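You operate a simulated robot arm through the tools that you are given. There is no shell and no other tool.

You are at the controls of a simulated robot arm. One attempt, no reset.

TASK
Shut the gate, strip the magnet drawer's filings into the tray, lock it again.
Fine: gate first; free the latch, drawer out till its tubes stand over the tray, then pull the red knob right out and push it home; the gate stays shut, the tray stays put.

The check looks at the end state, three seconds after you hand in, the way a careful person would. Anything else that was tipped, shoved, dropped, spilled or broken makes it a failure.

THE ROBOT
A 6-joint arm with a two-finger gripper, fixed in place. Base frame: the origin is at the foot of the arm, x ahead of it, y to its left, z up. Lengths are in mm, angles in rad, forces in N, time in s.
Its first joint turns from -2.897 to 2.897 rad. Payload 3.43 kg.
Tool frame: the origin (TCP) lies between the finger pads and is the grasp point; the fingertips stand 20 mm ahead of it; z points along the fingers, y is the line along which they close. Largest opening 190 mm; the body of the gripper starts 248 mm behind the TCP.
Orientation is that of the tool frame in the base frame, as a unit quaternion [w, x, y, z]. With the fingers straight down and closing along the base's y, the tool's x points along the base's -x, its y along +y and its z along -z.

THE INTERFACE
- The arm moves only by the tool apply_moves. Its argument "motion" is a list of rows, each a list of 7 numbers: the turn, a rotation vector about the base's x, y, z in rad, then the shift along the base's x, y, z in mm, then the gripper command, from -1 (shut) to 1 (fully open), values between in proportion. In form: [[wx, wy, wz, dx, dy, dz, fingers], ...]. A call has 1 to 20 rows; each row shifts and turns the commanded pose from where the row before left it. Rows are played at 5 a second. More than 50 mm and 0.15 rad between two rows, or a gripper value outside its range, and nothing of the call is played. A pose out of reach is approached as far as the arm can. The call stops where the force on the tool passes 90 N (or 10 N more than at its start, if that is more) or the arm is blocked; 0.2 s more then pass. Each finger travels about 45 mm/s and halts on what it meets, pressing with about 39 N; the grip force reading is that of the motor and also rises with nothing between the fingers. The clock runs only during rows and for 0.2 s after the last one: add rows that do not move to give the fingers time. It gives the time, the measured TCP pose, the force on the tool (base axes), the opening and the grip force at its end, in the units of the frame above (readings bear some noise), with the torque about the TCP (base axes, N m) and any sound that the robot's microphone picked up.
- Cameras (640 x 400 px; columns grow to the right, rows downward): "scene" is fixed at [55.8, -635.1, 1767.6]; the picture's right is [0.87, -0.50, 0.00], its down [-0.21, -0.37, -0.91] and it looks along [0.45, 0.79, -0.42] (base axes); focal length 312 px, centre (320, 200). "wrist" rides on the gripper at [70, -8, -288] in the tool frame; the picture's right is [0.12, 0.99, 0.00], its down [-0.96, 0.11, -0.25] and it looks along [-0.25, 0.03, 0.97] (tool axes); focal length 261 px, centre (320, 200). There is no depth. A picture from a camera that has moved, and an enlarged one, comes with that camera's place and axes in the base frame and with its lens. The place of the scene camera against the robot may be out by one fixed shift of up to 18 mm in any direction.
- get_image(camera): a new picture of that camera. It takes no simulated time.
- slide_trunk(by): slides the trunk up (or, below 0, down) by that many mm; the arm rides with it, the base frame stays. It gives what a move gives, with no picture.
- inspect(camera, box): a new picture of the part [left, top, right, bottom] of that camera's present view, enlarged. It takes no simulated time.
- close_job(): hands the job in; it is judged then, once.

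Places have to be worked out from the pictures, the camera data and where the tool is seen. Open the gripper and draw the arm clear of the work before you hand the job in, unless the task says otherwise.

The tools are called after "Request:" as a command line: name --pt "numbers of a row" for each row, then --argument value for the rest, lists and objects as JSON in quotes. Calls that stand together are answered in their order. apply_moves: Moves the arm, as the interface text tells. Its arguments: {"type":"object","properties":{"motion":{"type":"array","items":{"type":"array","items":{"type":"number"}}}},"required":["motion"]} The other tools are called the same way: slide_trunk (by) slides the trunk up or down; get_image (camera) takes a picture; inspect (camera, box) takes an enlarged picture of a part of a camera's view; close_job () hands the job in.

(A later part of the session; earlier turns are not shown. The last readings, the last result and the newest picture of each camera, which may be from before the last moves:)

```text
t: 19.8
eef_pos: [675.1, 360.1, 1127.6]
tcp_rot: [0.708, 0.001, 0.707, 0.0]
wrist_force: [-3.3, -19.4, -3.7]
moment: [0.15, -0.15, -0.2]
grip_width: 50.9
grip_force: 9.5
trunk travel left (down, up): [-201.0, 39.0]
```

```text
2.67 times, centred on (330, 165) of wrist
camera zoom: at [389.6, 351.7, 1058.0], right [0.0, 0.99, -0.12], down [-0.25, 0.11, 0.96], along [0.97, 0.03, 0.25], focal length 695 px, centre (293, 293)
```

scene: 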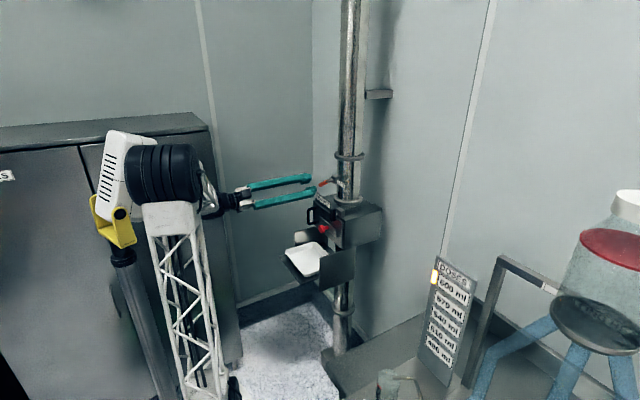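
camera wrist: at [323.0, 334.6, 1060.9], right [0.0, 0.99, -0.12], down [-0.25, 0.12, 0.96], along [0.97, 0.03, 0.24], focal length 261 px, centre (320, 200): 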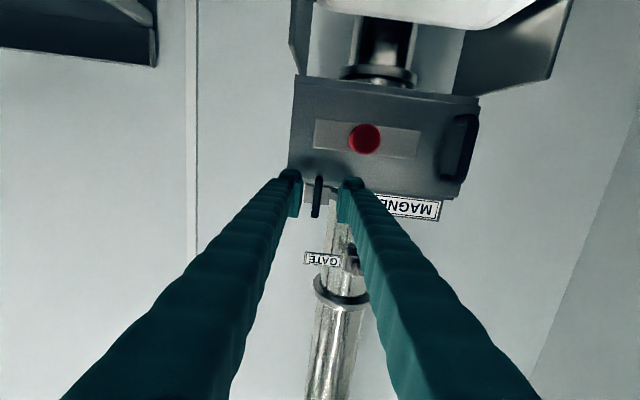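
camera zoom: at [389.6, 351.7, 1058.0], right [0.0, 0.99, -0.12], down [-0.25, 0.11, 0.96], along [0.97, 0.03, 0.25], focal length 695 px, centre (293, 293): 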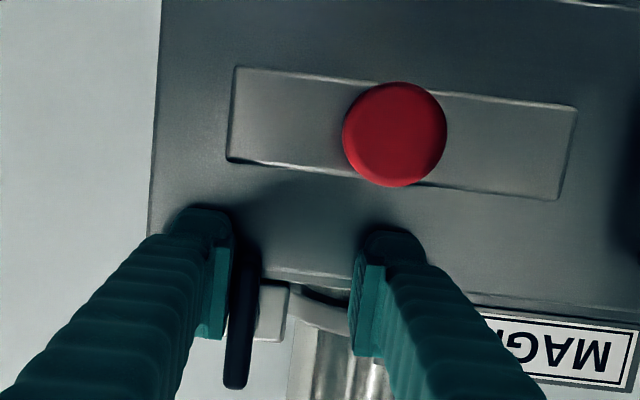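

Pushing +y meets a firm stop (19 N, no rotation), so the latch must swing its lower end toward −y. I back off and nudge the other way.

Request:
apply_moves --pt "0 0 0 0 -7 0 -0.579" --pt "0 0 0 0 -12 0 -0.579" --pt "0 0 0 0 -12 0 -0.579" --pt "0 0 0 0 -4 0 -0.579" --pt "0 0 0 0 -3 0 -0.579" --pt "0 0 0 0 -3 0 -0.579"

Request:
inspect --camera "wrist" --box '[250, 90, 410, 240]'

```text
t: 21.2
eef_pos: [675.7, 321.0, 1127.9]
tcp_rot: [0.708, -0.001, 0.707, 0.001]
wrist_force: [-0.3, 6.9, -2.6]
moment: [-0.2, 0.06, 0.02]
grip_width: 44.2
grip_force: 3.7
trunk travel left (down, up): [-201.0, 39.0]
```

```text
2.67 times, centred on (330, 165) of wrist
camera zoom: at [389.1, 312.5, 1057.7], right [0.0, 0.99, -0.12], down [-0.25, 0.12, 0.96], along [0.97, 0.03, 0.25], focal length 695 px, centre (293, 293)
```

zoom: 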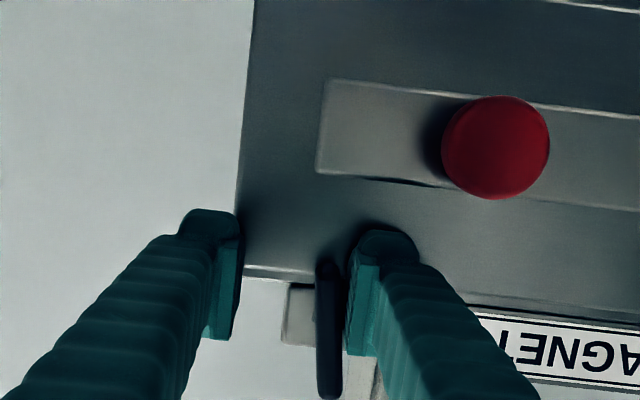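

It does yield toward −y (about 5° at 7 N), so the unlocking turn is negative about x. I re-centre the fork on the pivot (y 339, z 1150), close on the bar, and try turning it by rolling the wrist.

Request:
apply_moves --pt "0 0 0 0 9 6 -0.579" --pt "0 0 0 0 9 8 -0.579" --pt "0 0 0 0 0 8 -0.579" --pt "0 0 0 0 0 0 -0.8" --pt "0 0 0 0 0 0 -0.9" --pt "0 0 0 0 0 0 -0.95" --pt "0 0 0 0 0 0 -0.95"

Request:
inspect --camera "wrist" --box '[250, 90, 410, 240]'

Request:
inspect --camera "scene" --box '[300, 180, 370, 240]'

```text
t: 22.8
eef_pos: [675.8, 340.0, 1151.3]
tcp_rot: [0.707, 0.0, 0.707, 0.0]
wrist_force: [4.1, 7.8, 4.0]
moment: [0.01, -0.01, 0.06]
grip_width: 9.9
grip_force: 43.4
trunk travel left (down, up): [-201.0, 39.0]
```

```text
2.67 times, centred on (330, 165) of wrist
camera zoom: at [388.6, 330.7, 1079.9], right [0.0, 0.99, -0.12], down [-0.25, 0.12, 0.96], along [0.97, 0.03, 0.25], focal length 695 px, centre (293, 293)
```

zoom: 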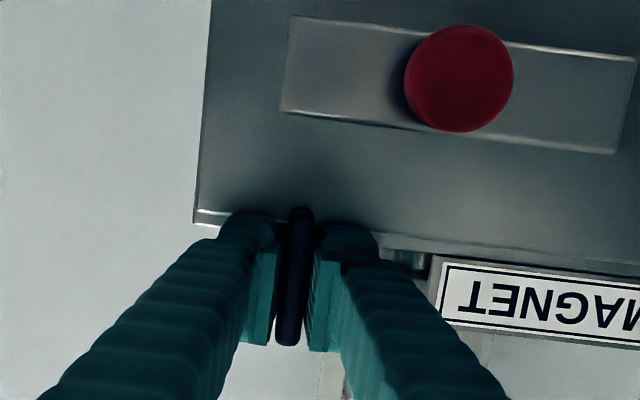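

```text
6.67 times, centred on (335, 210) of scene
camera zoom: at [55.8, -635.1, 1767.6], right [0.87, -0.5, 0.0], down [-0.21, -0.37, -0.91], along [0.45, 0.79, -0.42], focal length 2080 px, centre (220, 133)
```

zoom: 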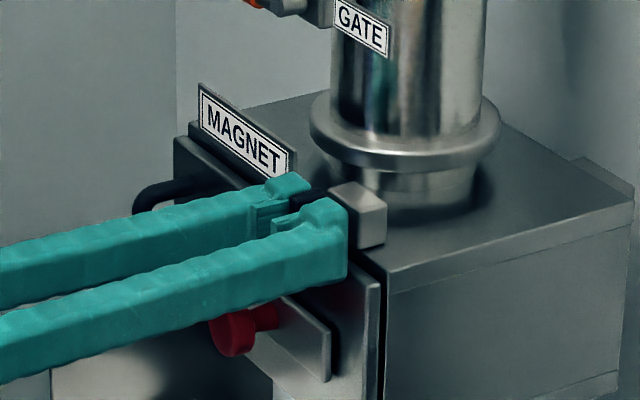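

The bar is gripped (9.9 mm wide). I roll −0.1 rad steps about x at the pivot and watch torque and force.

Request:
apply_moves --pt "-0.1 0 0 0 0 0 -0.95" --pt "-0.1 0 0 0 0 0 -0.95" --pt "0 0 0 0 0 0 -0.95"

Request:
inspect --camera "scene" --box '[300, 180, 370, 240]'

```text
t: 23.6
eef_pos: [674.9, 339.6, 1150.6]
tcp_rot: [0.704, -0.071, 0.703, -0.071]
wrist_force: [6.0, 16.4, 5.5]
moment: [0.06, -0.04, 0.1]
grip_width: 10.0
grip_force: 43.2
trunk travel left (down, up): [-201.0, 39.0]
```

```text
6.67 times, centred on (335, 210) of scene
camera zoom: at [55.8, -635.1, 1767.6], right [0.87, -0.5, 0.0], down [-0.21, -0.37, -0.91], along [0.45, 0.79, -0.42], focal length 2080 px, centre (220, 133)
```

zoom: 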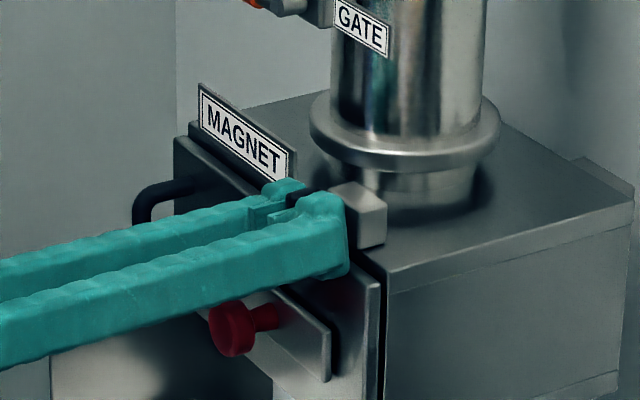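

Moment is tiny and the bar follows; a modest +y side force suggests I'm a bit off the pivot. I shift +1.5 mm in y and keep rolling.

Request:
apply_moves --pt "-0.1 0 0 0 1 0 -0.95" --pt "-0.1 0 0 0 0.5 0 -0.95" --pt "-0.1 0 0 0 0 0 -0.95" --pt "0 0 0 0 0 0 -0.95"

Request:
inspect --camera "scene" --box '[300, 180, 370, 240]'

```text
t: 24.6
eef_pos: [674.5, 340.2, 1150.0]
tcp_rot: [0.686, -0.175, 0.684, -0.175]
wrist_force: [-8.6, 11.1, 3.1]
moment: [0.03, -0.08, 0.08]
grip_width: 9.9
grip_force: 43.1
trunk travel left (down, up): [-201.0, 39.0]
```

```text
6.67 times, centred on (335, 210) of scene
camera zoom: at [55.8, -635.1, 1767.6], right [0.87, -0.5, 0.0], down [-0.21, -0.37, -0.91], along [0.45, 0.79, -0.42], focal length 2080 px, centre (220, 133)
```

zoom: 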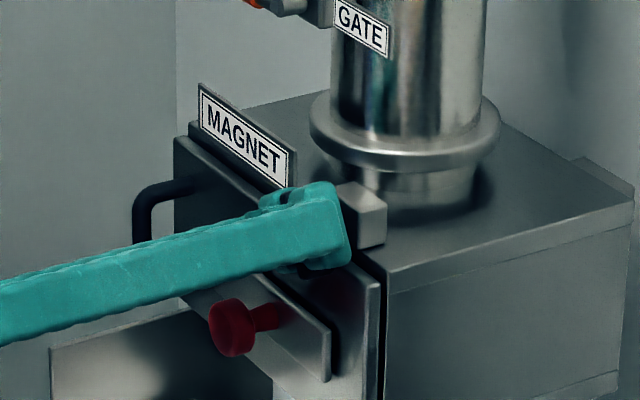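

Request:
apply_moves --pt "-0.1 0 0 0 0.5 0 -0.95" --pt "-0.1 0 0 0 0 0 -0.95" --pt "-0.1 0 0 0 0 0 -0.95" --pt "-0.1 0 0 0 0 0 -0.95" --pt "0 0 0 0 0 0 -0.95"

Request:
inspect --camera "scene" --box '[300, 180, 370, 240]'

```text
t: 25.8
eef_pos: [674.8, 342.4, 1148.6]
tcp_rot: [0.637, -0.309, 0.636, -0.307]
wrist_force: [-18.9, 15.5, -12.2]
moment: [0.06, 0.04, 0.21]
grip_width: 10.1
grip_force: 43.6
trunk travel left (down, up): [-201.0, 39.0]
```

```text
6.67 times, centred on (335, 210) of scene
camera zoom: at [55.8, -635.1, 1767.6], right [0.87, -0.5, 0.0], down [-0.21, -0.37, -0.91], along [0.45, 0.79, -0.42], focal length 2080 px, centre (220, 133)
```

zoom: 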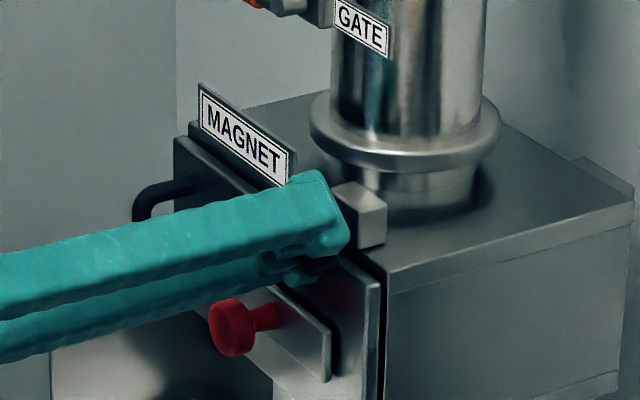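

At −0.9 rad the bar still turns easily. I relieve the small side forces (dy +1, dz −1, dx −1) and continue.

Request:
apply_moves --pt "-0.1 0 0 -1 1 -1 -0.95" --pt "-0.1 0 0 -0.5 0.5 -0.5 -0.95" --pt "-0.1 0 0 0 0.3 -0.3 -0.95" --pt "-0.1 0 0 0 0 0 -0.95" --pt "0 0 0 0 0 0 -0.95"

Request:
inspect --camera "scene" --box '[300, 180, 370, 240]'

```text
t: 27.0
eef_pos: [674.1, 343.4, 1148.3]
tcp_rot: [0.563, -0.429, 0.563, -0.428]
wrist_force: [26.4, 1.2, -3.2]
moment: [0.02, 0.13, -0.33]
grip_width: 9.9
grip_force: 44.0
trunk travel left (down, up): [-201.0, 39.0]
```

```text
6.67 times, centred on (335, 210) of scene
camera zoom: at [55.8, -635.1, 1767.6], right [0.87, -0.5, 0.0], down [-0.21, -0.37, -0.91], along [0.45, 0.79, -0.42], focal length 2080 px, centre (220, 133)
```

zoom: 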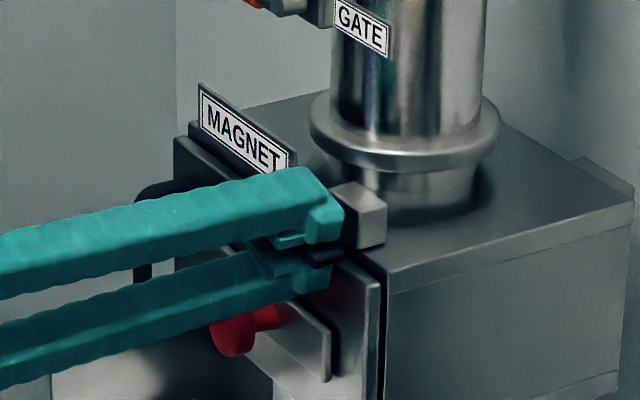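

Request:
apply_moves --pt "-0.09 0 0 0.8 0 0 -0.95" --pt "-0.09 0 0 0 0 0 -0.95" --pt "-0.09 0 0 0 0 0 -0.95" --pt "0 0 0 0 0 0 -0.95"

Request:
inspect --camera "scene" --box '[300, 180, 370, 240]'

Request:
get_image --camera "wrist"

Request:
get_image --camera "scene"

```text
t: 28.0
eef_pos: [675.4, 343.7, 1146.7]
tcp_rot: [-0.5, 0.501, -0.5, 0.499]
wrist_force: [-3.2, -7.3, -17.8]
moment: [0.09, 0.16, -0.05]
grip_width: 10.0
grip_force: 43.8
trunk travel left (down, up): [-201.0, 39.0]
```

```text
6.67 times, centred on (335, 210) of scene
camera zoom: at [55.8, -635.1, 1767.6], right [0.87, -0.5, 0.0], down [-0.21, -0.37, -0.91], along [0.45, 0.79, -0.42], focal length 2080 px, centre (220, 133)
```

zoom: 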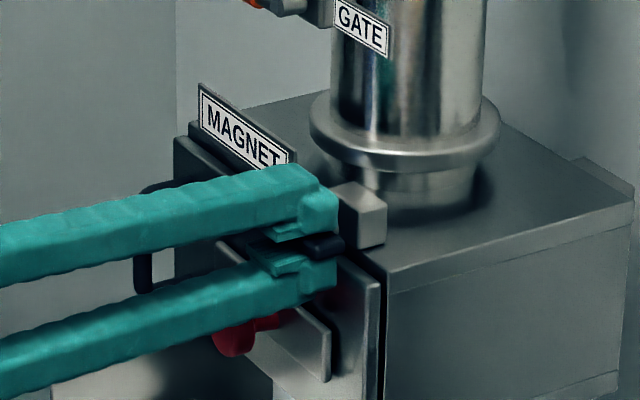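

```text
taken
camera wrist: at [388.6, 271.5, 1156.9], right [0.0, -0.12, -0.99], down [-0.25, 0.96, -0.12], along [0.97, 0.25, -0.03], focal length 261 px, centre (320, 200)
```

wrist: 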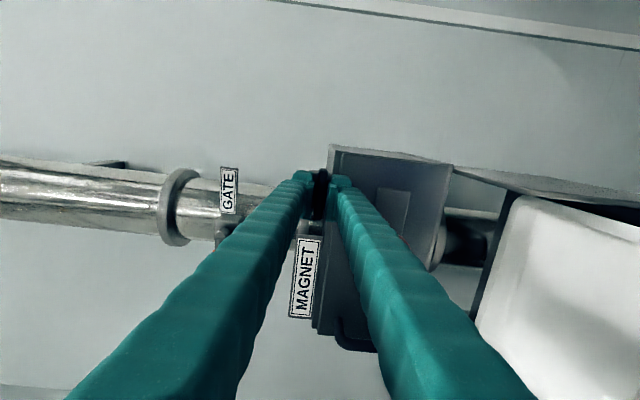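

```text
taken
```

scene: 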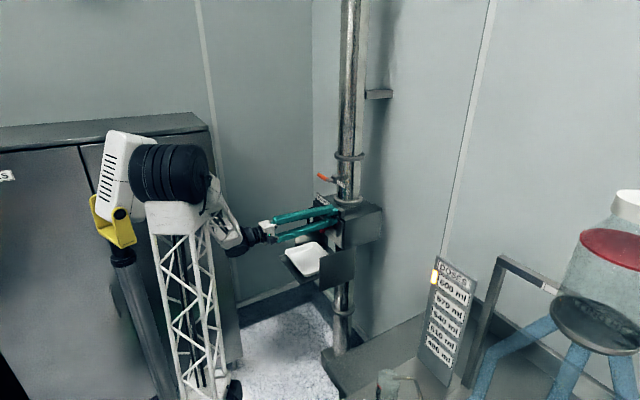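

The latch bar is now horizontal and clear of the drawer's top edge. I open the fingers, back out in −x and check that it stays up.

Request:
apply_moves --pt "0 0 0 0 0 0 -0.75" --pt "0 0 0 0 0 0 -0.65" --pt "0 0 0 0 0 0 -0.65" --pt "0 0 0 -15 0 0 -0.65" --pt "0 0 0 -20 1 0 -0.65" --pt "0 0 0 -15 5 5 -0.65"

Request:
inspect --camera "scene" --box '[300, 180, 370, 240]'

```text
t: 29.4
eef_pos: [626.4, 347.8, 1152.4]
tcp_rot: [-0.5, 0.5, -0.5, 0.499]
wrist_force: [-0.9, -0.2, -0.4]
moment: [0.02, -0.04, -0.01]
grip_width: 33.1
grip_force: 0.1
trunk travel left (down, up): [-201.0, 39.0]
```

```text
6.67 times, centred on (335, 210) of scene
camera zoom: at [55.8, -635.1, 1767.6], right [0.87, -0.5, 0.0], down [-0.21, -0.37, -0.91], along [0.45, 0.79, -0.42], focal length 2080 px, centre (220, 133)
```

zoom: 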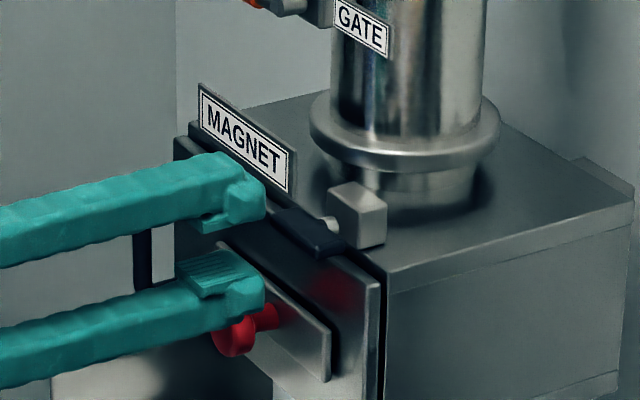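

The latch stays horizontal. I now back away while undoing the roll, heading to about (600, 430, 1250).

Request:
apply_moves --pt "0.1428 0 0 -2 7 9 -0.65" --pt "0.1428 0 0 -2 7 9 -0.65" --pt "0.1428 0 0 -2 7 9 -0.65" --pt "0.1428 0 0 -2 7 9 -0.65" --pt "0.1428 0 0 -2 7 9 -0.65" --pt "0.1428 0 0 -2 7 9 -0.65" --pt "0.1428 0 0 -2 7 9 -0.65" --pt "0.1428 0 0 -2 7 9 -0.65" --pt "0.1428 0 0 -2 8 9 -0.65" --pt "0.1428 0 0 -2 8 9 -0.65" --pt "0.1428 0 0 -2 8 8 -0.65"

Request:
get_image --camera "wrist"

Request:
inspect --camera "scene" --box '[290, 160, 380, 250]'

```text
t: 31.8
eef_pos: [603.3, 428.7, 1250.8]
tcp_rot: [0.708, 0.001, 0.706, 0.001]
wrist_force: [0.2, -0.3, -0.2]
moment: [0.0, -0.01, 0.03]
grip_width: 33.0
grip_force: 0.1
trunk travel left (down, up): [-201.0, 39.0]
```

```text
taken
camera wrist: at [317.6, 420.5, 1181.0], right [0.0, 0.99, -0.12], down [-0.25, 0.11, 0.96], along [0.97, 0.03, 0.25], focal length 261 px, centre (320, 200)
```

wrist: 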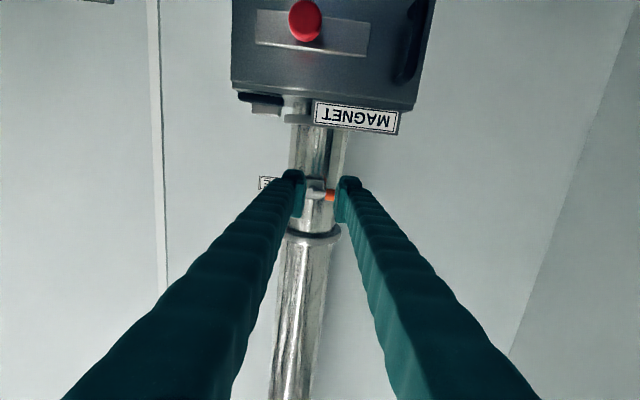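

```text
4.44 times, centred on (335, 205) of scene
camera zoom: at [55.8, -635.1, 1767.6], right [0.87, -0.5, 0.0], down [-0.21, -0.37, -0.91], along [0.45, 0.79, -0.42], focal length 1387 px, centre (253, 178)
```

zoom: 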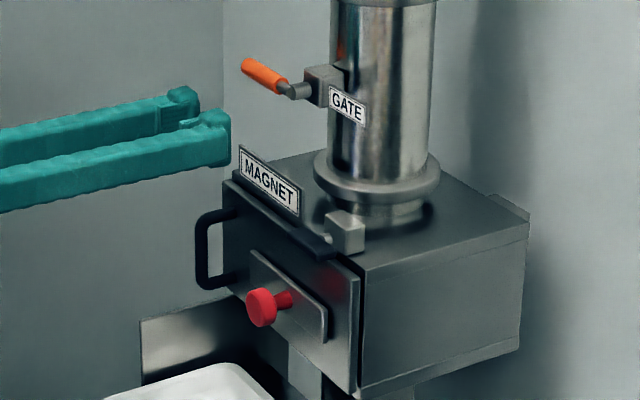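

Gate lever and latch both look right. I pitch the tool to point down (17° tilt, leaning away from the lever) over the handle column at y≈518 and open to ~70 mm.

Request:
apply_moves --pt "0 0.1411 0 -3 10 3 -0.5" --pt "0 0.1411 0 -3 10 3 -0.4" --pt "0 0.1411 0 -3 10 3 -0.3" --pt "0 0.1411 0 0 10 3 -0.263" --pt "0 0.1411 0 0 10 3 -0.263" --pt "0 0.1411 0 0 10 3 -0.263" --pt "0 0.1411 0 0 10 0 -0.263" --pt "0 0.1411 0 0 10 0 -0.263" --pt "0 0.1411 0 0 9 0 -0.263"

Request:
get_image --camera "wrist"

Request:
get_image --camera "scene"

```text
t: 33.8
eef_pos: [591.2, 517.6, 1269.5]
tcp_rot: [0.15, 0.0, 0.989, 0.001]
wrist_force: [-1.2, -0.2, -0.1]
moment: [0.14, -0.18, 0.06]
grip_width: 70.0
grip_force: 0.0
trunk travel left (down, up): [-201.0, 39.0]
```

```text
taken
camera wrist: at [440.1, 508.4, 1524.3], right [-0.11, 0.99, -0.03], down [0.84, 0.11, 0.52], along [0.52, 0.03, -0.85], focal length 261 px, centre (320, 200)
```

wrist: 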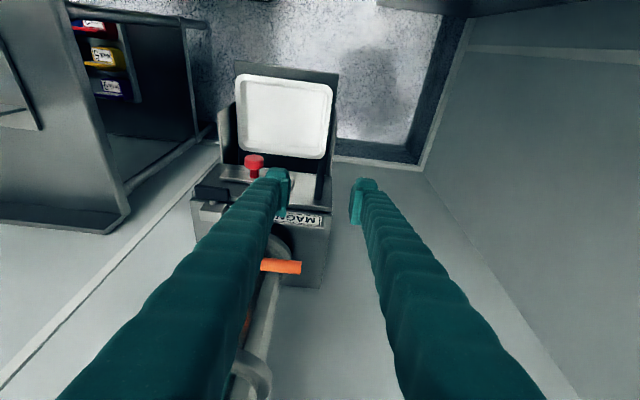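

```text
taken
```

scene: 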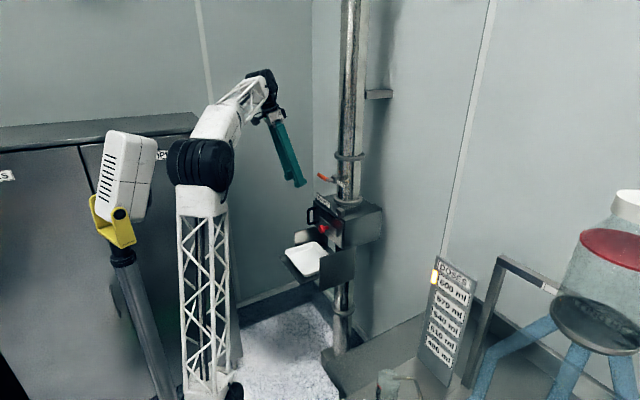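

Request:
inspect --camera "wrist" --box '[200, 130, 360, 300]'

Request:
inspect --camera "wrist" --box '[280, 130, 360, 230]'

```text
2.35 times, centred on (280, 215) of wrist
camera zoom: at [440.1, 508.4, 1524.3], right [-0.11, 0.99, -0.03], down [0.84, 0.11, 0.52], along [0.52, 0.03, -0.85], focal length 613 px, centre (414, 165)
```

zoom: 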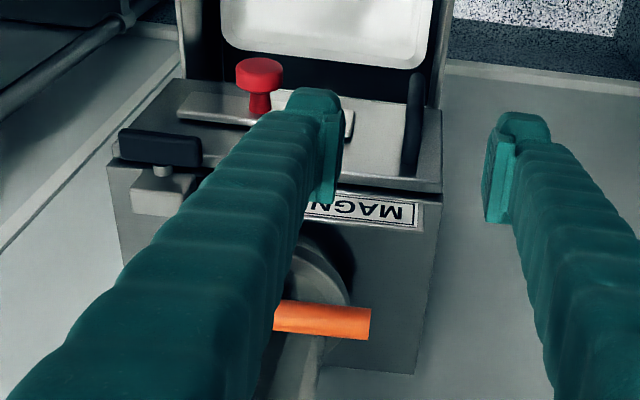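

```text
4.00 times, centred on (320, 180) of wrist
camera zoom: at [440.1, 508.4, 1524.3], right [-0.11, 0.99, -0.03], down [0.84, 0.11, 0.52], along [0.52, 0.03, -0.85], focal length 1043 px, centre (320, 280)
```

zoom: 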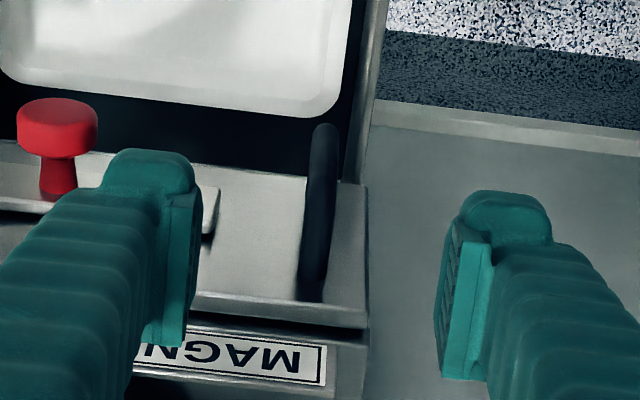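

The handle lies at y≈518, centred between the fingers. I slide down along the tool axis so that the fingers straddle it.

Request:
apply_moves --pt "0 0 0 9.8 0 -30 -0.263" --pt "0 0 0 9.8 0 -30 -0.263" --pt "0 0 0 9.8 0 -30 -0.263" --pt "0 0 0 9.8 0 -30 -0.263" --pt "0 0 0 9.8 0 -25 -0.263" --pt "0 0 0 7 0 -20 -0.263"

Request:
inspect --camera "wrist" --box '[240, 100, 400, 260]'

Request:
inspect --camera "scene" --box '[280, 160, 370, 240]'

```text
t: 35.2
eef_pos: [651.3, 518.4, 1104.1]
tcp_rot: [0.151, 0.001, 0.989, 0.0]
wrist_force: [0.0, -0.6, 1.1]
moment: [0.03, 0.0, 0.0]
grip_width: 69.6
grip_force: 0.1
trunk travel left (down, up): [-201.0, 39.0]
```

```text
2.50 times, centred on (320, 180) of wrist
camera zoom: at [498.3, 509.1, 1358.2], right [-0.11, 0.99, -0.04], down [0.84, 0.11, 0.52], along [0.52, 0.03, -0.85], focal length 652 px, centre (320, 250)
```

zoom: 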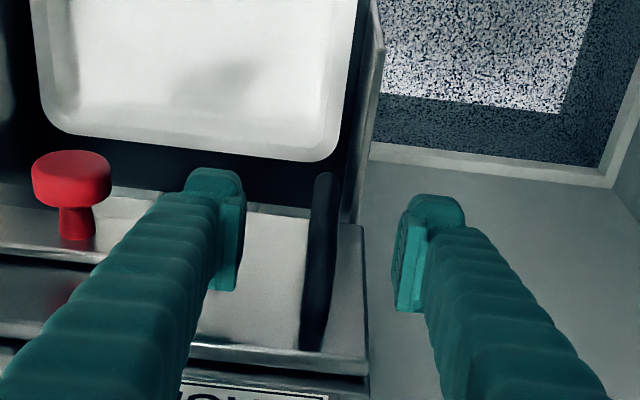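

```text
5.00 times, centred on (325, 200) of scene
camera zoom: at [55.8, -635.1, 1767.6], right [0.87, -0.5, 0.0], down [-0.21, -0.37, -0.91], along [0.45, 0.79, -0.42], focal length 1560 px, centre (295, 200)
```

zoom: 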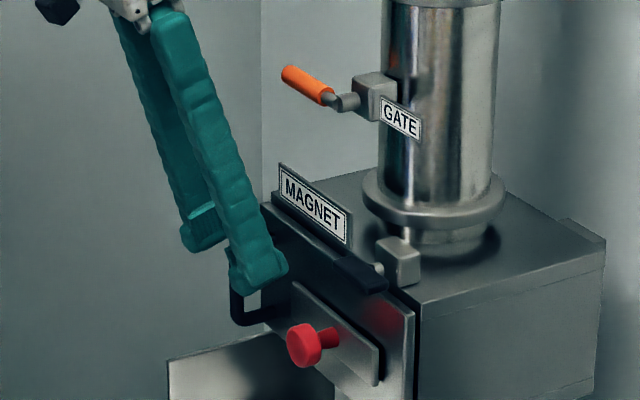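

The fingers straddle the handle. I go down another 18 mm and close on it.

Request:
apply_moves --pt "0 0 0 2 0 -10 -0.263" --pt "0 0 0 2 0 -8 -0.263" --pt "0 0 0 0 0 0 -0.6" --pt "0 0 0 0 0 0 -0.9" --pt "0 0 0 0 0 0 -1" --pt "0 0 0 0 0 0 -1" --pt "0 0 0 0 0 0 -1"

Request:
inspect --camera "wrist" --box '[240, 100, 400, 260]'

Request:
inspect --camera "scene" --box '[280, 160, 370, 240]'

```text
t: 36.8
eef_pos: [654.4, 519.7, 1085.2]
tcp_rot: [0.151, 0.0, 0.989, 0.001]
wrist_force: [5.0, 17.8, 0.0]
moment: [0.15, -0.11, 0.03]
grip_width: 13.2
grip_force: 41.7
trunk travel left (down, up): [-201.0, 39.0]
```

```text
2.50 times, centred on (320, 180) of wrist
camera zoom: at [501.6, 510.5, 1339.3], right [-0.11, 0.99, -0.04], down [0.84, 0.12, 0.52], along [0.52, 0.03, -0.85], focal length 652 px, centre (320, 250)
```

zoom: 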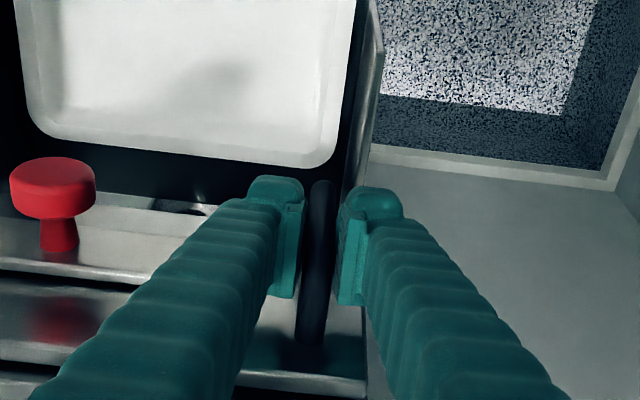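

```text
5.00 times, centred on (325, 200) of scene
camera zoom: at [55.8, -635.1, 1767.6], right [0.87, -0.5, 0.0], down [-0.21, -0.37, -0.91], along [0.45, 0.79, -0.42], focal length 1560 px, centre (295, 200)
```

zoom: 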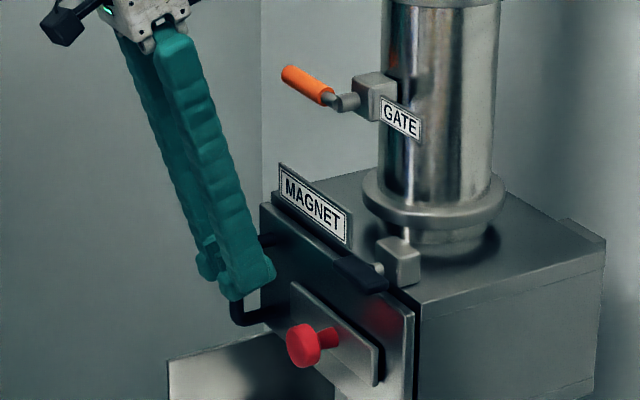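

The handle is gripped (13 mm). I centre slightly (+1.5 mm y) and start pulling in −x gently, checking the force.

Request:
apply_moves --pt "0 0 0 0 1.5 0 -1" --pt "0 0 0 -4 0 0 -1" --pt "0 0 0 -6 0 0 -1" --pt "0 0 0 -8 0 0 -1"

Request:
inspect --camera "scene" --box '[280, 160, 370, 240]'

```text
t: 37.8
eef_pos: [635.0, 519.2, 1086.0]
tcp_rot: [0.15, 0.001, 0.989, -0.001]
wrist_force: [0.0, 10.8, -10.4]
moment: [0.08, -0.11, 0.02]
grip_width: 12.9
grip_force: 44.8
trunk travel left (down, up): [-201.0, 39.0]
```

```text
5.00 times, centred on (325, 200) of scene
camera zoom: at [55.8, -635.1, 1767.6], right [0.87, -0.5, 0.0], down [-0.21, -0.37, -0.91], along [0.45, 0.79, -0.42], focal length 1560 px, centre (295, 200)
```

zoom: 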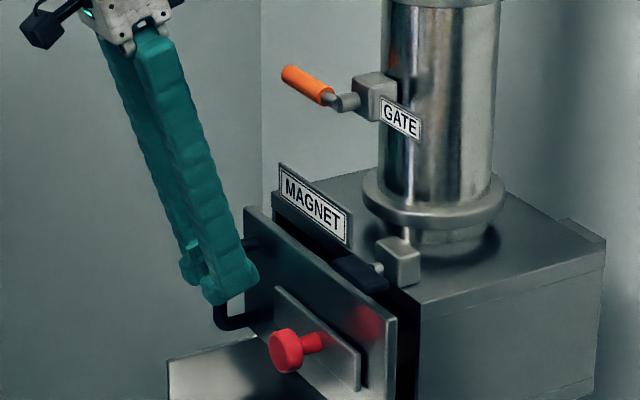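

The drawer slides freely under the raised latch. I keep pulling.

Request:
apply_moves --pt "0 0 0 -12 0 -0.5 -1" --pt "0 0 0 -15 0 -0.5 -1" --pt "0 0 0 -15 0 0 -1" --pt "0 0 0 -15 0 0 -1" --pt "0 0 0 -15 0 0 -1"

Request:
inspect --camera "scene" --box '[270, 160, 380, 280]'

Request:
get_image --camera "wrist"

```text
t: 39.0
eef_pos: [561.4, 519.9, 1084.7]
tcp_rot: [0.15, 0.002, 0.989, -0.001]
wrist_force: [-3.4, 4.2, -10.0]
moment: [0.0, -0.28, 0.04]
grip_width: 13.0
grip_force: 44.7
trunk travel left (down, up): [-201.0, 39.0]
```

```text
3.33 times, centred on (325, 220) of scene
camera zoom: at [55.8, -635.1, 1767.6], right [0.87, -0.5, 0.0], down [-0.21, -0.37, -0.91], along [0.45, 0.79, -0.42], focal length 1040 px, centre (303, 133)
```

zoom: 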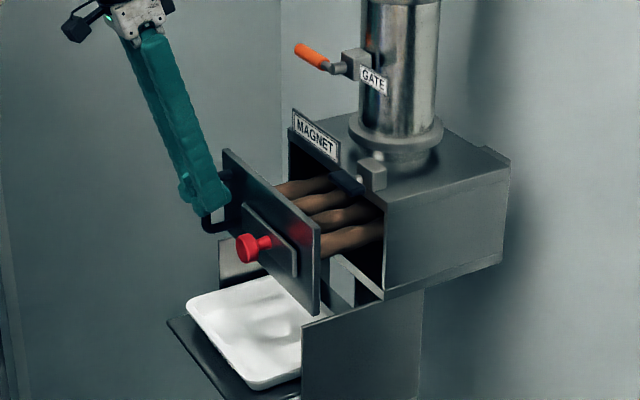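

```text
taken
camera wrist: at [409.9, 511.4, 1339.6], right [-0.11, 0.99, -0.04], down [0.84, 0.11, 0.52], along [0.52, 0.03, -0.85], focal length 261 px, centre (320, 200)
```

wrist: 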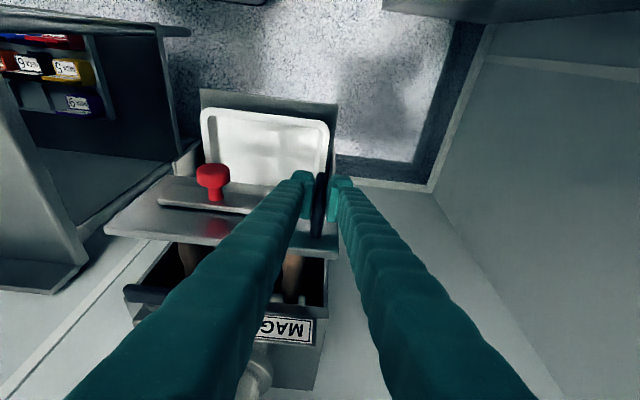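

Four filings-covered tubes come out behind the front. I keep pulling toward full travel.

Request:
apply_moves --pt "0 0 0 -12 0 -0.5 -1" --pt "0 0 0 -12 0 0 -1" --pt "0 0 0 -12 0 0 -1" --pt "0 0 0 -12 0 0 -1" --pt "0 0 0 -12 0 0 -1"

Request:
inspect --camera "scene" --box '[270, 160, 380, 280]'

Request:
get_image --camera "scene"

```text
t: 40.2
eef_pos: [501.8, 519.9, 1084.9]
tcp_rot: [0.151, 0.0, 0.989, 0.0]
wrist_force: [1.2, -2.4, 8.8]
moment: [-0.07, -0.35, 0.04]
grip_width: 12.6
grip_force: 44.8
trunk travel left (down, up): [-201.0, 39.0]
```

```text
3.33 times, centred on (325, 220) of scene
camera zoom: at [55.8, -635.1, 1767.6], right [0.87, -0.5, 0.0], down [-0.21, -0.37, -0.91], along [0.45, 0.79, -0.42], focal length 1040 px, centre (303, 133)
```

zoom: 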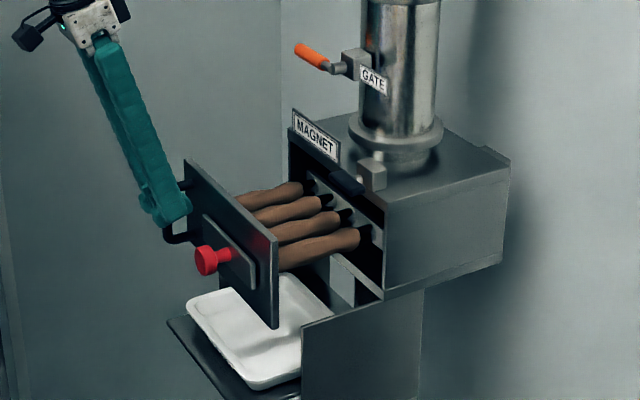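

```text
taken
```

scene: 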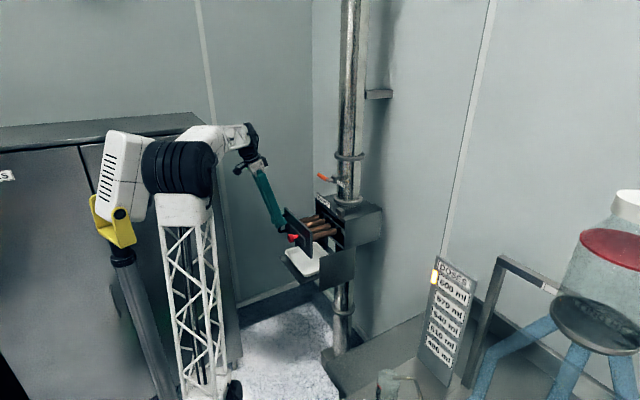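

Filings now span roughly x 585–705 with the tray about x 520–712. I pull a bit further, in small steps, to centre them and to feel for the end stop.

Request:
apply_moves --pt "0 0 0 -8 0 0 -1" --pt "0 0 0 -8 0 0 -1" --pt "0 0 0 -8 0 0 -1" --pt "0 0 0 -6 0 0 -1"

Request:
inspect --camera "scene" --box '[270, 160, 380, 280]'

Request:
get_image --camera "wrist"

```text
t: 41.2
eef_pos: [471.2, 521.1, 1082.4]
tcp_rot: [0.149, 0.0, 0.989, 0.0]
wrist_force: [9.0, -2.5, 0.1]
moment: [-0.01, -0.3, -0.06]
grip_width: 10.4
grip_force: 44.0
trunk travel left (down, up): [-201.0, 39.0]
```

```text
3.33 times, centred on (325, 220) of scene
camera zoom: at [55.8, -635.1, 1767.6], right [0.87, -0.5, 0.0], down [-0.21, -0.37, -0.91], along [0.45, 0.79, -0.42], focal length 1040 px, centre (303, 133)
```

zoom: 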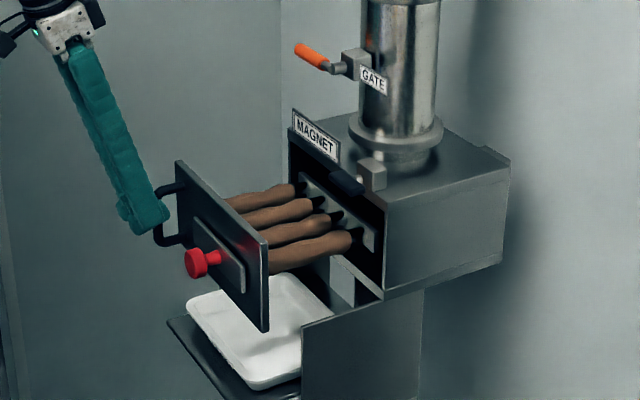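

```text
taken
camera wrist: at [318.6, 511.0, 1337.4], right [-0.12, 0.99, -0.04], down [0.85, 0.12, 0.52], along [0.52, 0.03, -0.85], focal length 261 px, centre (320, 200)
```

wrist: 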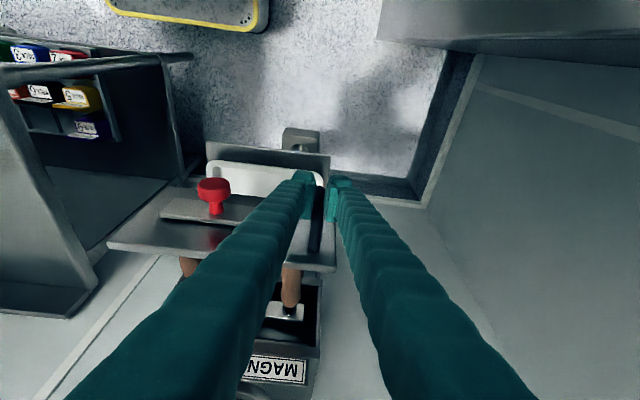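

The drawer reached its end stop (a back plate is now at the mouth and the grip slid on the handle). I open the fingers and lift clear to look at the drawer and knob positions.

Request:
apply_moves --pt "0 0 0 0 0 0 -0.6" --pt "0 0 0 0 0 0 -0.3" --pt "0 0 0 0 0 0 -0.263" --pt "0 0 0 -6 0 25 -0.263" --pt "0 0 0 -9 0 30 -0.263" --pt "0 0 0 -9 0 30 -0.263" --pt "0 0 0 -9 0 30 -0.263" --pt "0 0 0 0 -5 20 -0.263"

Request:
get_image --camera "wrist"

Request:
inspect --camera "scene" --box '[270, 160, 380, 280]'

```text
t: 43.0
eef_pos: [441.1, 513.4, 1218.3]
tcp_rot: [0.151, 0.001, 0.989, 0.0]
wrist_force: [-0.5, 0.4, 0.9]
moment: [-0.04, 0.02, 0.01]
grip_width: 69.7
grip_force: 0.1
trunk travel left (down, up): [-201.0, 39.0]
```

```text
taken
camera wrist: at [288.8, 504.3, 1472.4], right [-0.11, 0.99, -0.04], down [0.84, 0.11, 0.52], along [0.52, 0.03, -0.85], focal length 261 px, centre (320, 200)
```

wrist: 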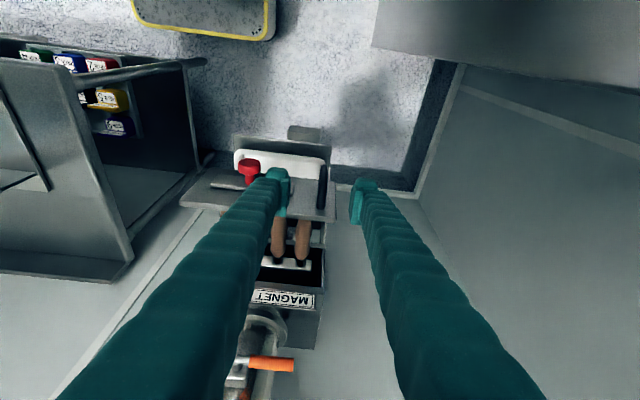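

```text
3.33 times, centred on (325, 220) of scene
camera zoom: at [55.8, -635.1, 1767.6], right [0.87, -0.5, 0.0], down [-0.21, -0.37, -0.91], along [0.45, 0.79, -0.42], focal length 1040 px, centre (303, 133)
```

zoom: 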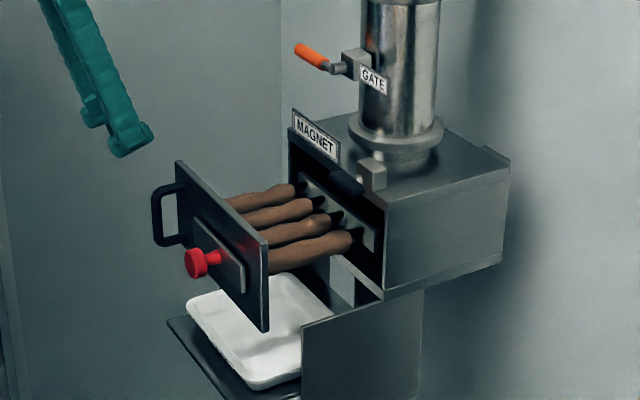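

The drawer has come out 165 mm; filings span about x 550–692, centred over the tray. I straighten the tool to vertical and move over the red knob (about x 486, y 391).

Request:
apply_moves --pt "0 0.15 0 5 -24 0 -0.263" --pt "0 0.152 0 5 -24 0 -0.263" --pt "0 0 0 5 -24 0 -0.263" --pt "0 0 0 5 -25 0 -0.263" --pt "0 0 0 5 -25 0 -0.263"

Request:
get_image --camera "wrist"

Request:
inspect --camera "wrist" --box '[230, 140, 410, 300]'

Request:
get_image --camera "scene"

```text
refused: row 2 steps farther than a row can; nothing moved
```

```text
taken
camera wrist: at [288.8, 504.3, 1472.4], right [-0.11, 0.99, -0.04], down [0.84, 0.11, 0.52], along [0.52, 0.03, -0.85], focal length 261 px, centre (320, 200)
```

wrist: 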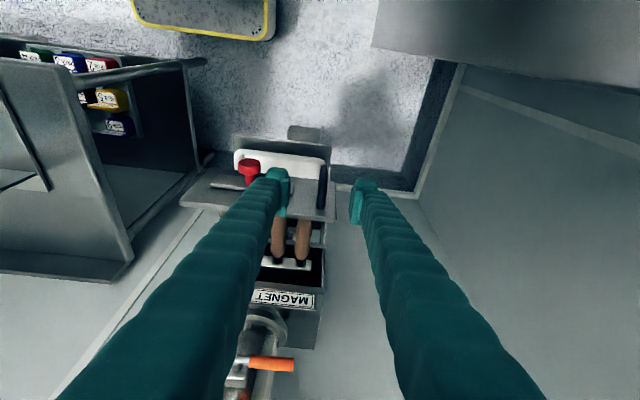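

```text
2.50 times, centred on (320, 220) of wrist
camera zoom: at [288.8, 504.3, 1472.4], right [-0.11, 0.99, -0.04], down [0.84, 0.11, 0.52], along [0.52, 0.03, -0.85], focal length 652 px, centre (320, 150)
```

zoom: 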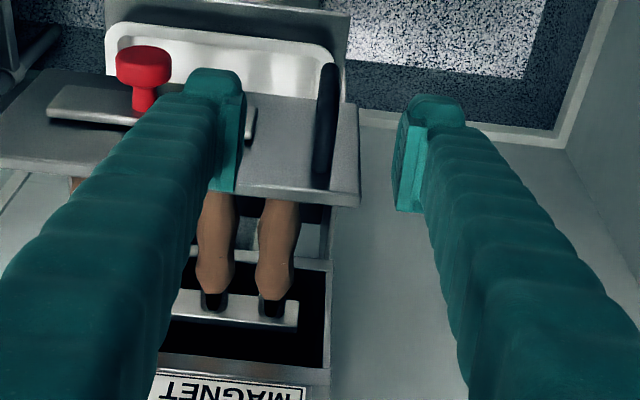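

```text
taken
```

scene: 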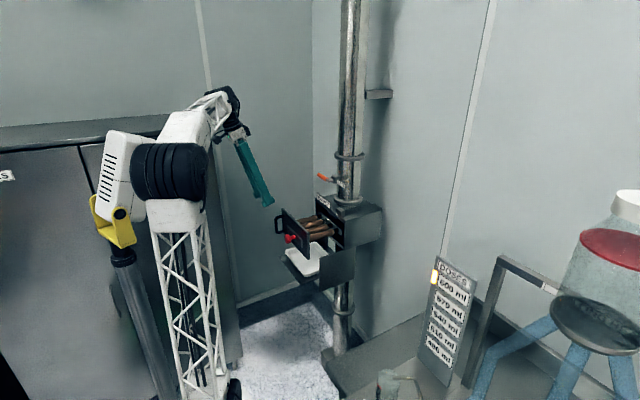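

That call was refused (turn step slightly too large), so nothing moved. I repeat it with 0.15 rad steps.

Request:
apply_moves --pt "0 0.15 0 5 -24 0 -0.263" --pt "0 0.149 0 5 -24 0 -0.263" --pt "0 0 0 5 -24 0 -0.263" --pt "0 0 0 5 -25 0 -0.263" --pt "0 0 0 5 -25 0 -0.263"

Request:
get_image --camera "wrist"

Request:
inspect --camera "wrist" --box '[230, 140, 410, 300]'

Request:
get_image --camera "scene"

```text
t: 44.2
eef_pos: [466.5, 392.2, 1219.1]
tcp_rot: [0.002, 0.0, 1.0, 0.0]
wrist_force: [0.4, 1.6, 0.1]
moment: [-0.07, 0.02, 0.02]
grip_width: 70.0
grip_force: 0.1
trunk travel left (down, up): [-201.0, 39.0]
```

```text
taken
camera wrist: at [395.6, 383.0, 1507.5], right [-0.12, 0.99, 0.0], down [0.96, 0.11, 0.25], along [0.25, 0.03, -0.97], focal length 261 px, centre (320, 200)
```

wrist: 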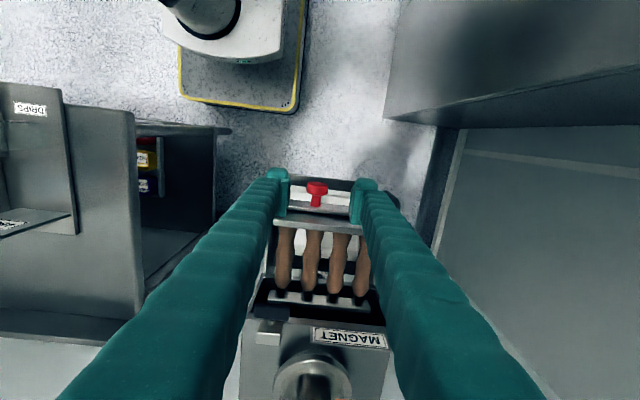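

```text
2.50 times, centred on (320, 220) of wrist
camera zoom: at [395.6, 383.0, 1507.5], right [-0.12, 0.99, 0.0], down [0.96, 0.11, 0.25], along [0.25, 0.03, -0.97], focal length 652 px, centre (320, 150)
```

zoom: 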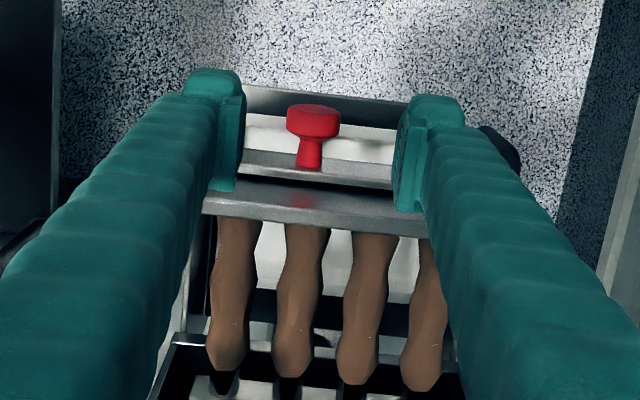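

```text
taken
```

scene: 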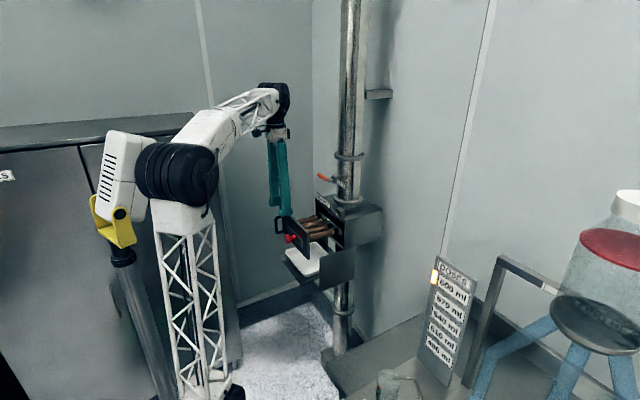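

The knob disc sits at about (481, 389.5, 1077). I descend with the fingers either side of it and close.

Request:
apply_moves --pt "0 0 0 4 -1 -28 -0.263" --pt "0 0 0 4 -1 -28 -0.263" --pt "0 0 0 3 -0.5 -28 -0.263" --pt "0 0 0 3 0 -28 -0.263" --pt "0 0 0 0 0 -28 -0.263" --pt "0 0 0 0 0 0 -0.263"

Request:
inspect --camera "wrist" --box '[240, 120, 400, 280]'

Request:
inspect --camera "scene" --box '[260, 190, 350, 270]'

```text
t: 45.6
eef_pos: [479.3, 390.2, 1080.5]
tcp_rot: [0.002, 0.001, 1.0, 0.0]
wrist_force: [-1.0, -0.9, -0.3]
moment: [0.0, 0.01, 0.01]
grip_width: 69.9
grip_force: 0.1
trunk travel left (down, up): [-201.0, 39.0]
```

```text
2.50 times, centred on (320, 200) of wrist
camera zoom: at [408.4, 381.6, 1368.6], right [-0.12, 0.99, 0.0], down [0.96, 0.11, 0.25], along [0.25, 0.03, -0.97], focal length 652 px, centre (320, 200)
```

zoom: 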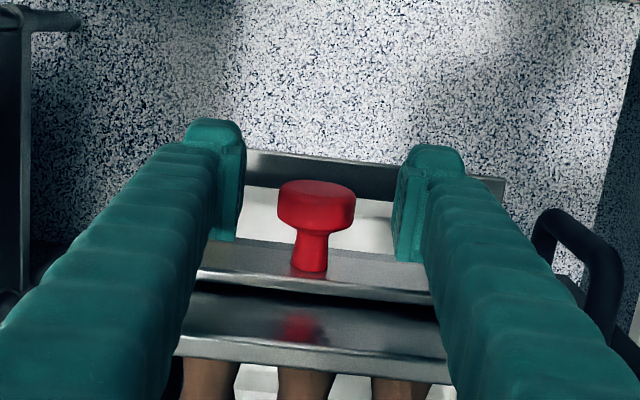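

```text
5.00 times, centred on (305, 230) of scene
camera zoom: at [55.8, -635.1, 1767.6], right [0.87, -0.5, 0.0], down [-0.21, -0.37, -0.91], along [0.45, 0.79, -0.42], focal length 1560 px, centre (395, 50)
```

zoom: 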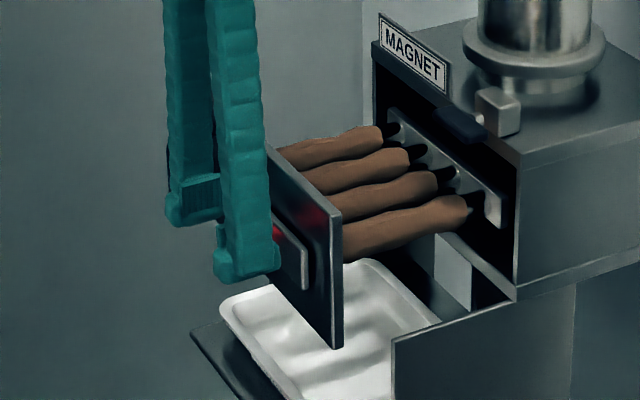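

Request:
apply_moves --pt "0 0 0 0 0 -2 -0.5" --pt "0 0 0 0 0 0 -0.7" --pt "0 0 0 0 0 0 -1" --pt "0 0 0 0 0 0 -1" --pt "0 0 0 0 0 0 -1"

Request:
inspect --camera "wrist" --box '[240, 120, 400, 280]'

```text
t: 46.8
eef_pos: [479.2, 389.5, 1077.8]
tcp_rot: [0.003, 0.001, 1.0, 0.0]
wrist_force: [0.2, -3.6, -2.4]
moment: [-0.02, 0.01, -0.05]
grip_width: 31.2
grip_force: 44.8
trunk travel left (down, up): [-201.0, 39.0]
```

```text
2.50 times, centred on (320, 200) of wrist
camera zoom: at [409.0, 381.2, 1366.8], right [-0.12, 0.99, 0.0], down [0.96, 0.11, 0.25], along [0.25, 0.03, -0.97], focal length 652 px, centre (320, 200)
```

zoom: 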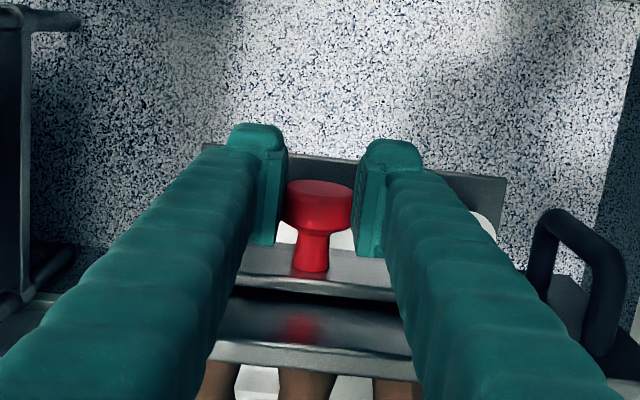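

The knob disc is gripped (31 mm). I pull in −x gently at first and check that it moves.

Request:
apply_moves --pt "0 0 0 -3 0 0 -1" --pt "0 0 0 -5 0 0 -1" --pt "0 0 0 -6 0 0 -1" --pt "0 0 0 -6 0 0 -1"

Request:
inspect --camera "wrist" --box '[240, 120, 400, 280]'

Request:
inspect --camera "scene" --box '[260, 190, 350, 270]'

```text
t: 47.8
eef_pos: [460.1, 389.7, 1078.4]
tcp_rot: [0.003, 0.001, 1.0, 0.0]
wrist_force: [0.1, -9.0, 15.4]
moment: [-0.1, -0.06, 0.02]
grip_width: 31.2
grip_force: 45.2
trunk travel left (down, up): [-201.0, 39.0]
```

```text
2.50 times, centred on (320, 200) of wrist
camera zoom: at [388.2, 381.0, 1366.8], right [-0.12, 0.99, 0.0], down [0.96, 0.11, 0.25], along [0.25, 0.03, -0.97], focal length 652 px, centre (320, 200)
```

zoom: 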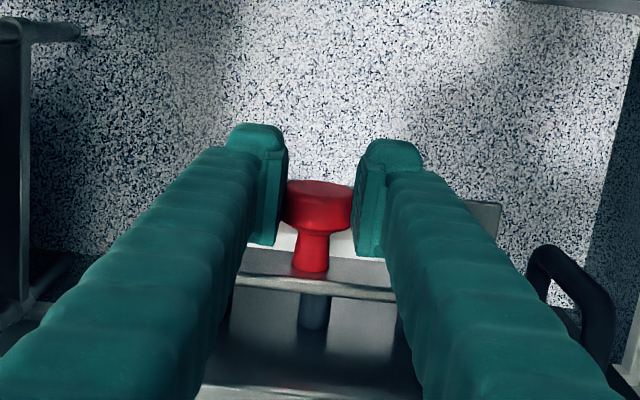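

```text
5.00 times, centred on (305, 230) of scene
camera zoom: at [55.8, -635.1, 1767.6], right [0.87, -0.5, 0.0], down [-0.21, -0.37, -0.91], along [0.45, 0.79, -0.42], focal length 1560 px, centre (395, 50)
```

zoom: 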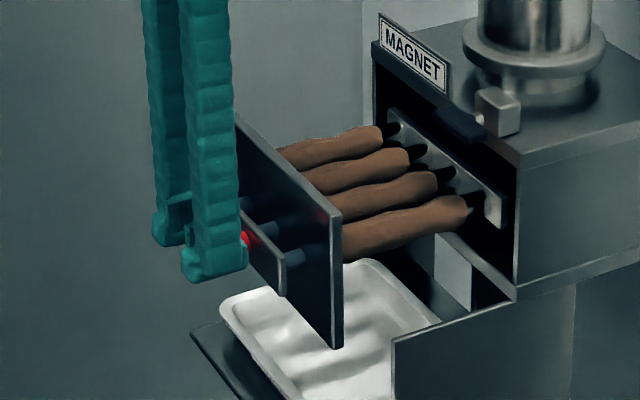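

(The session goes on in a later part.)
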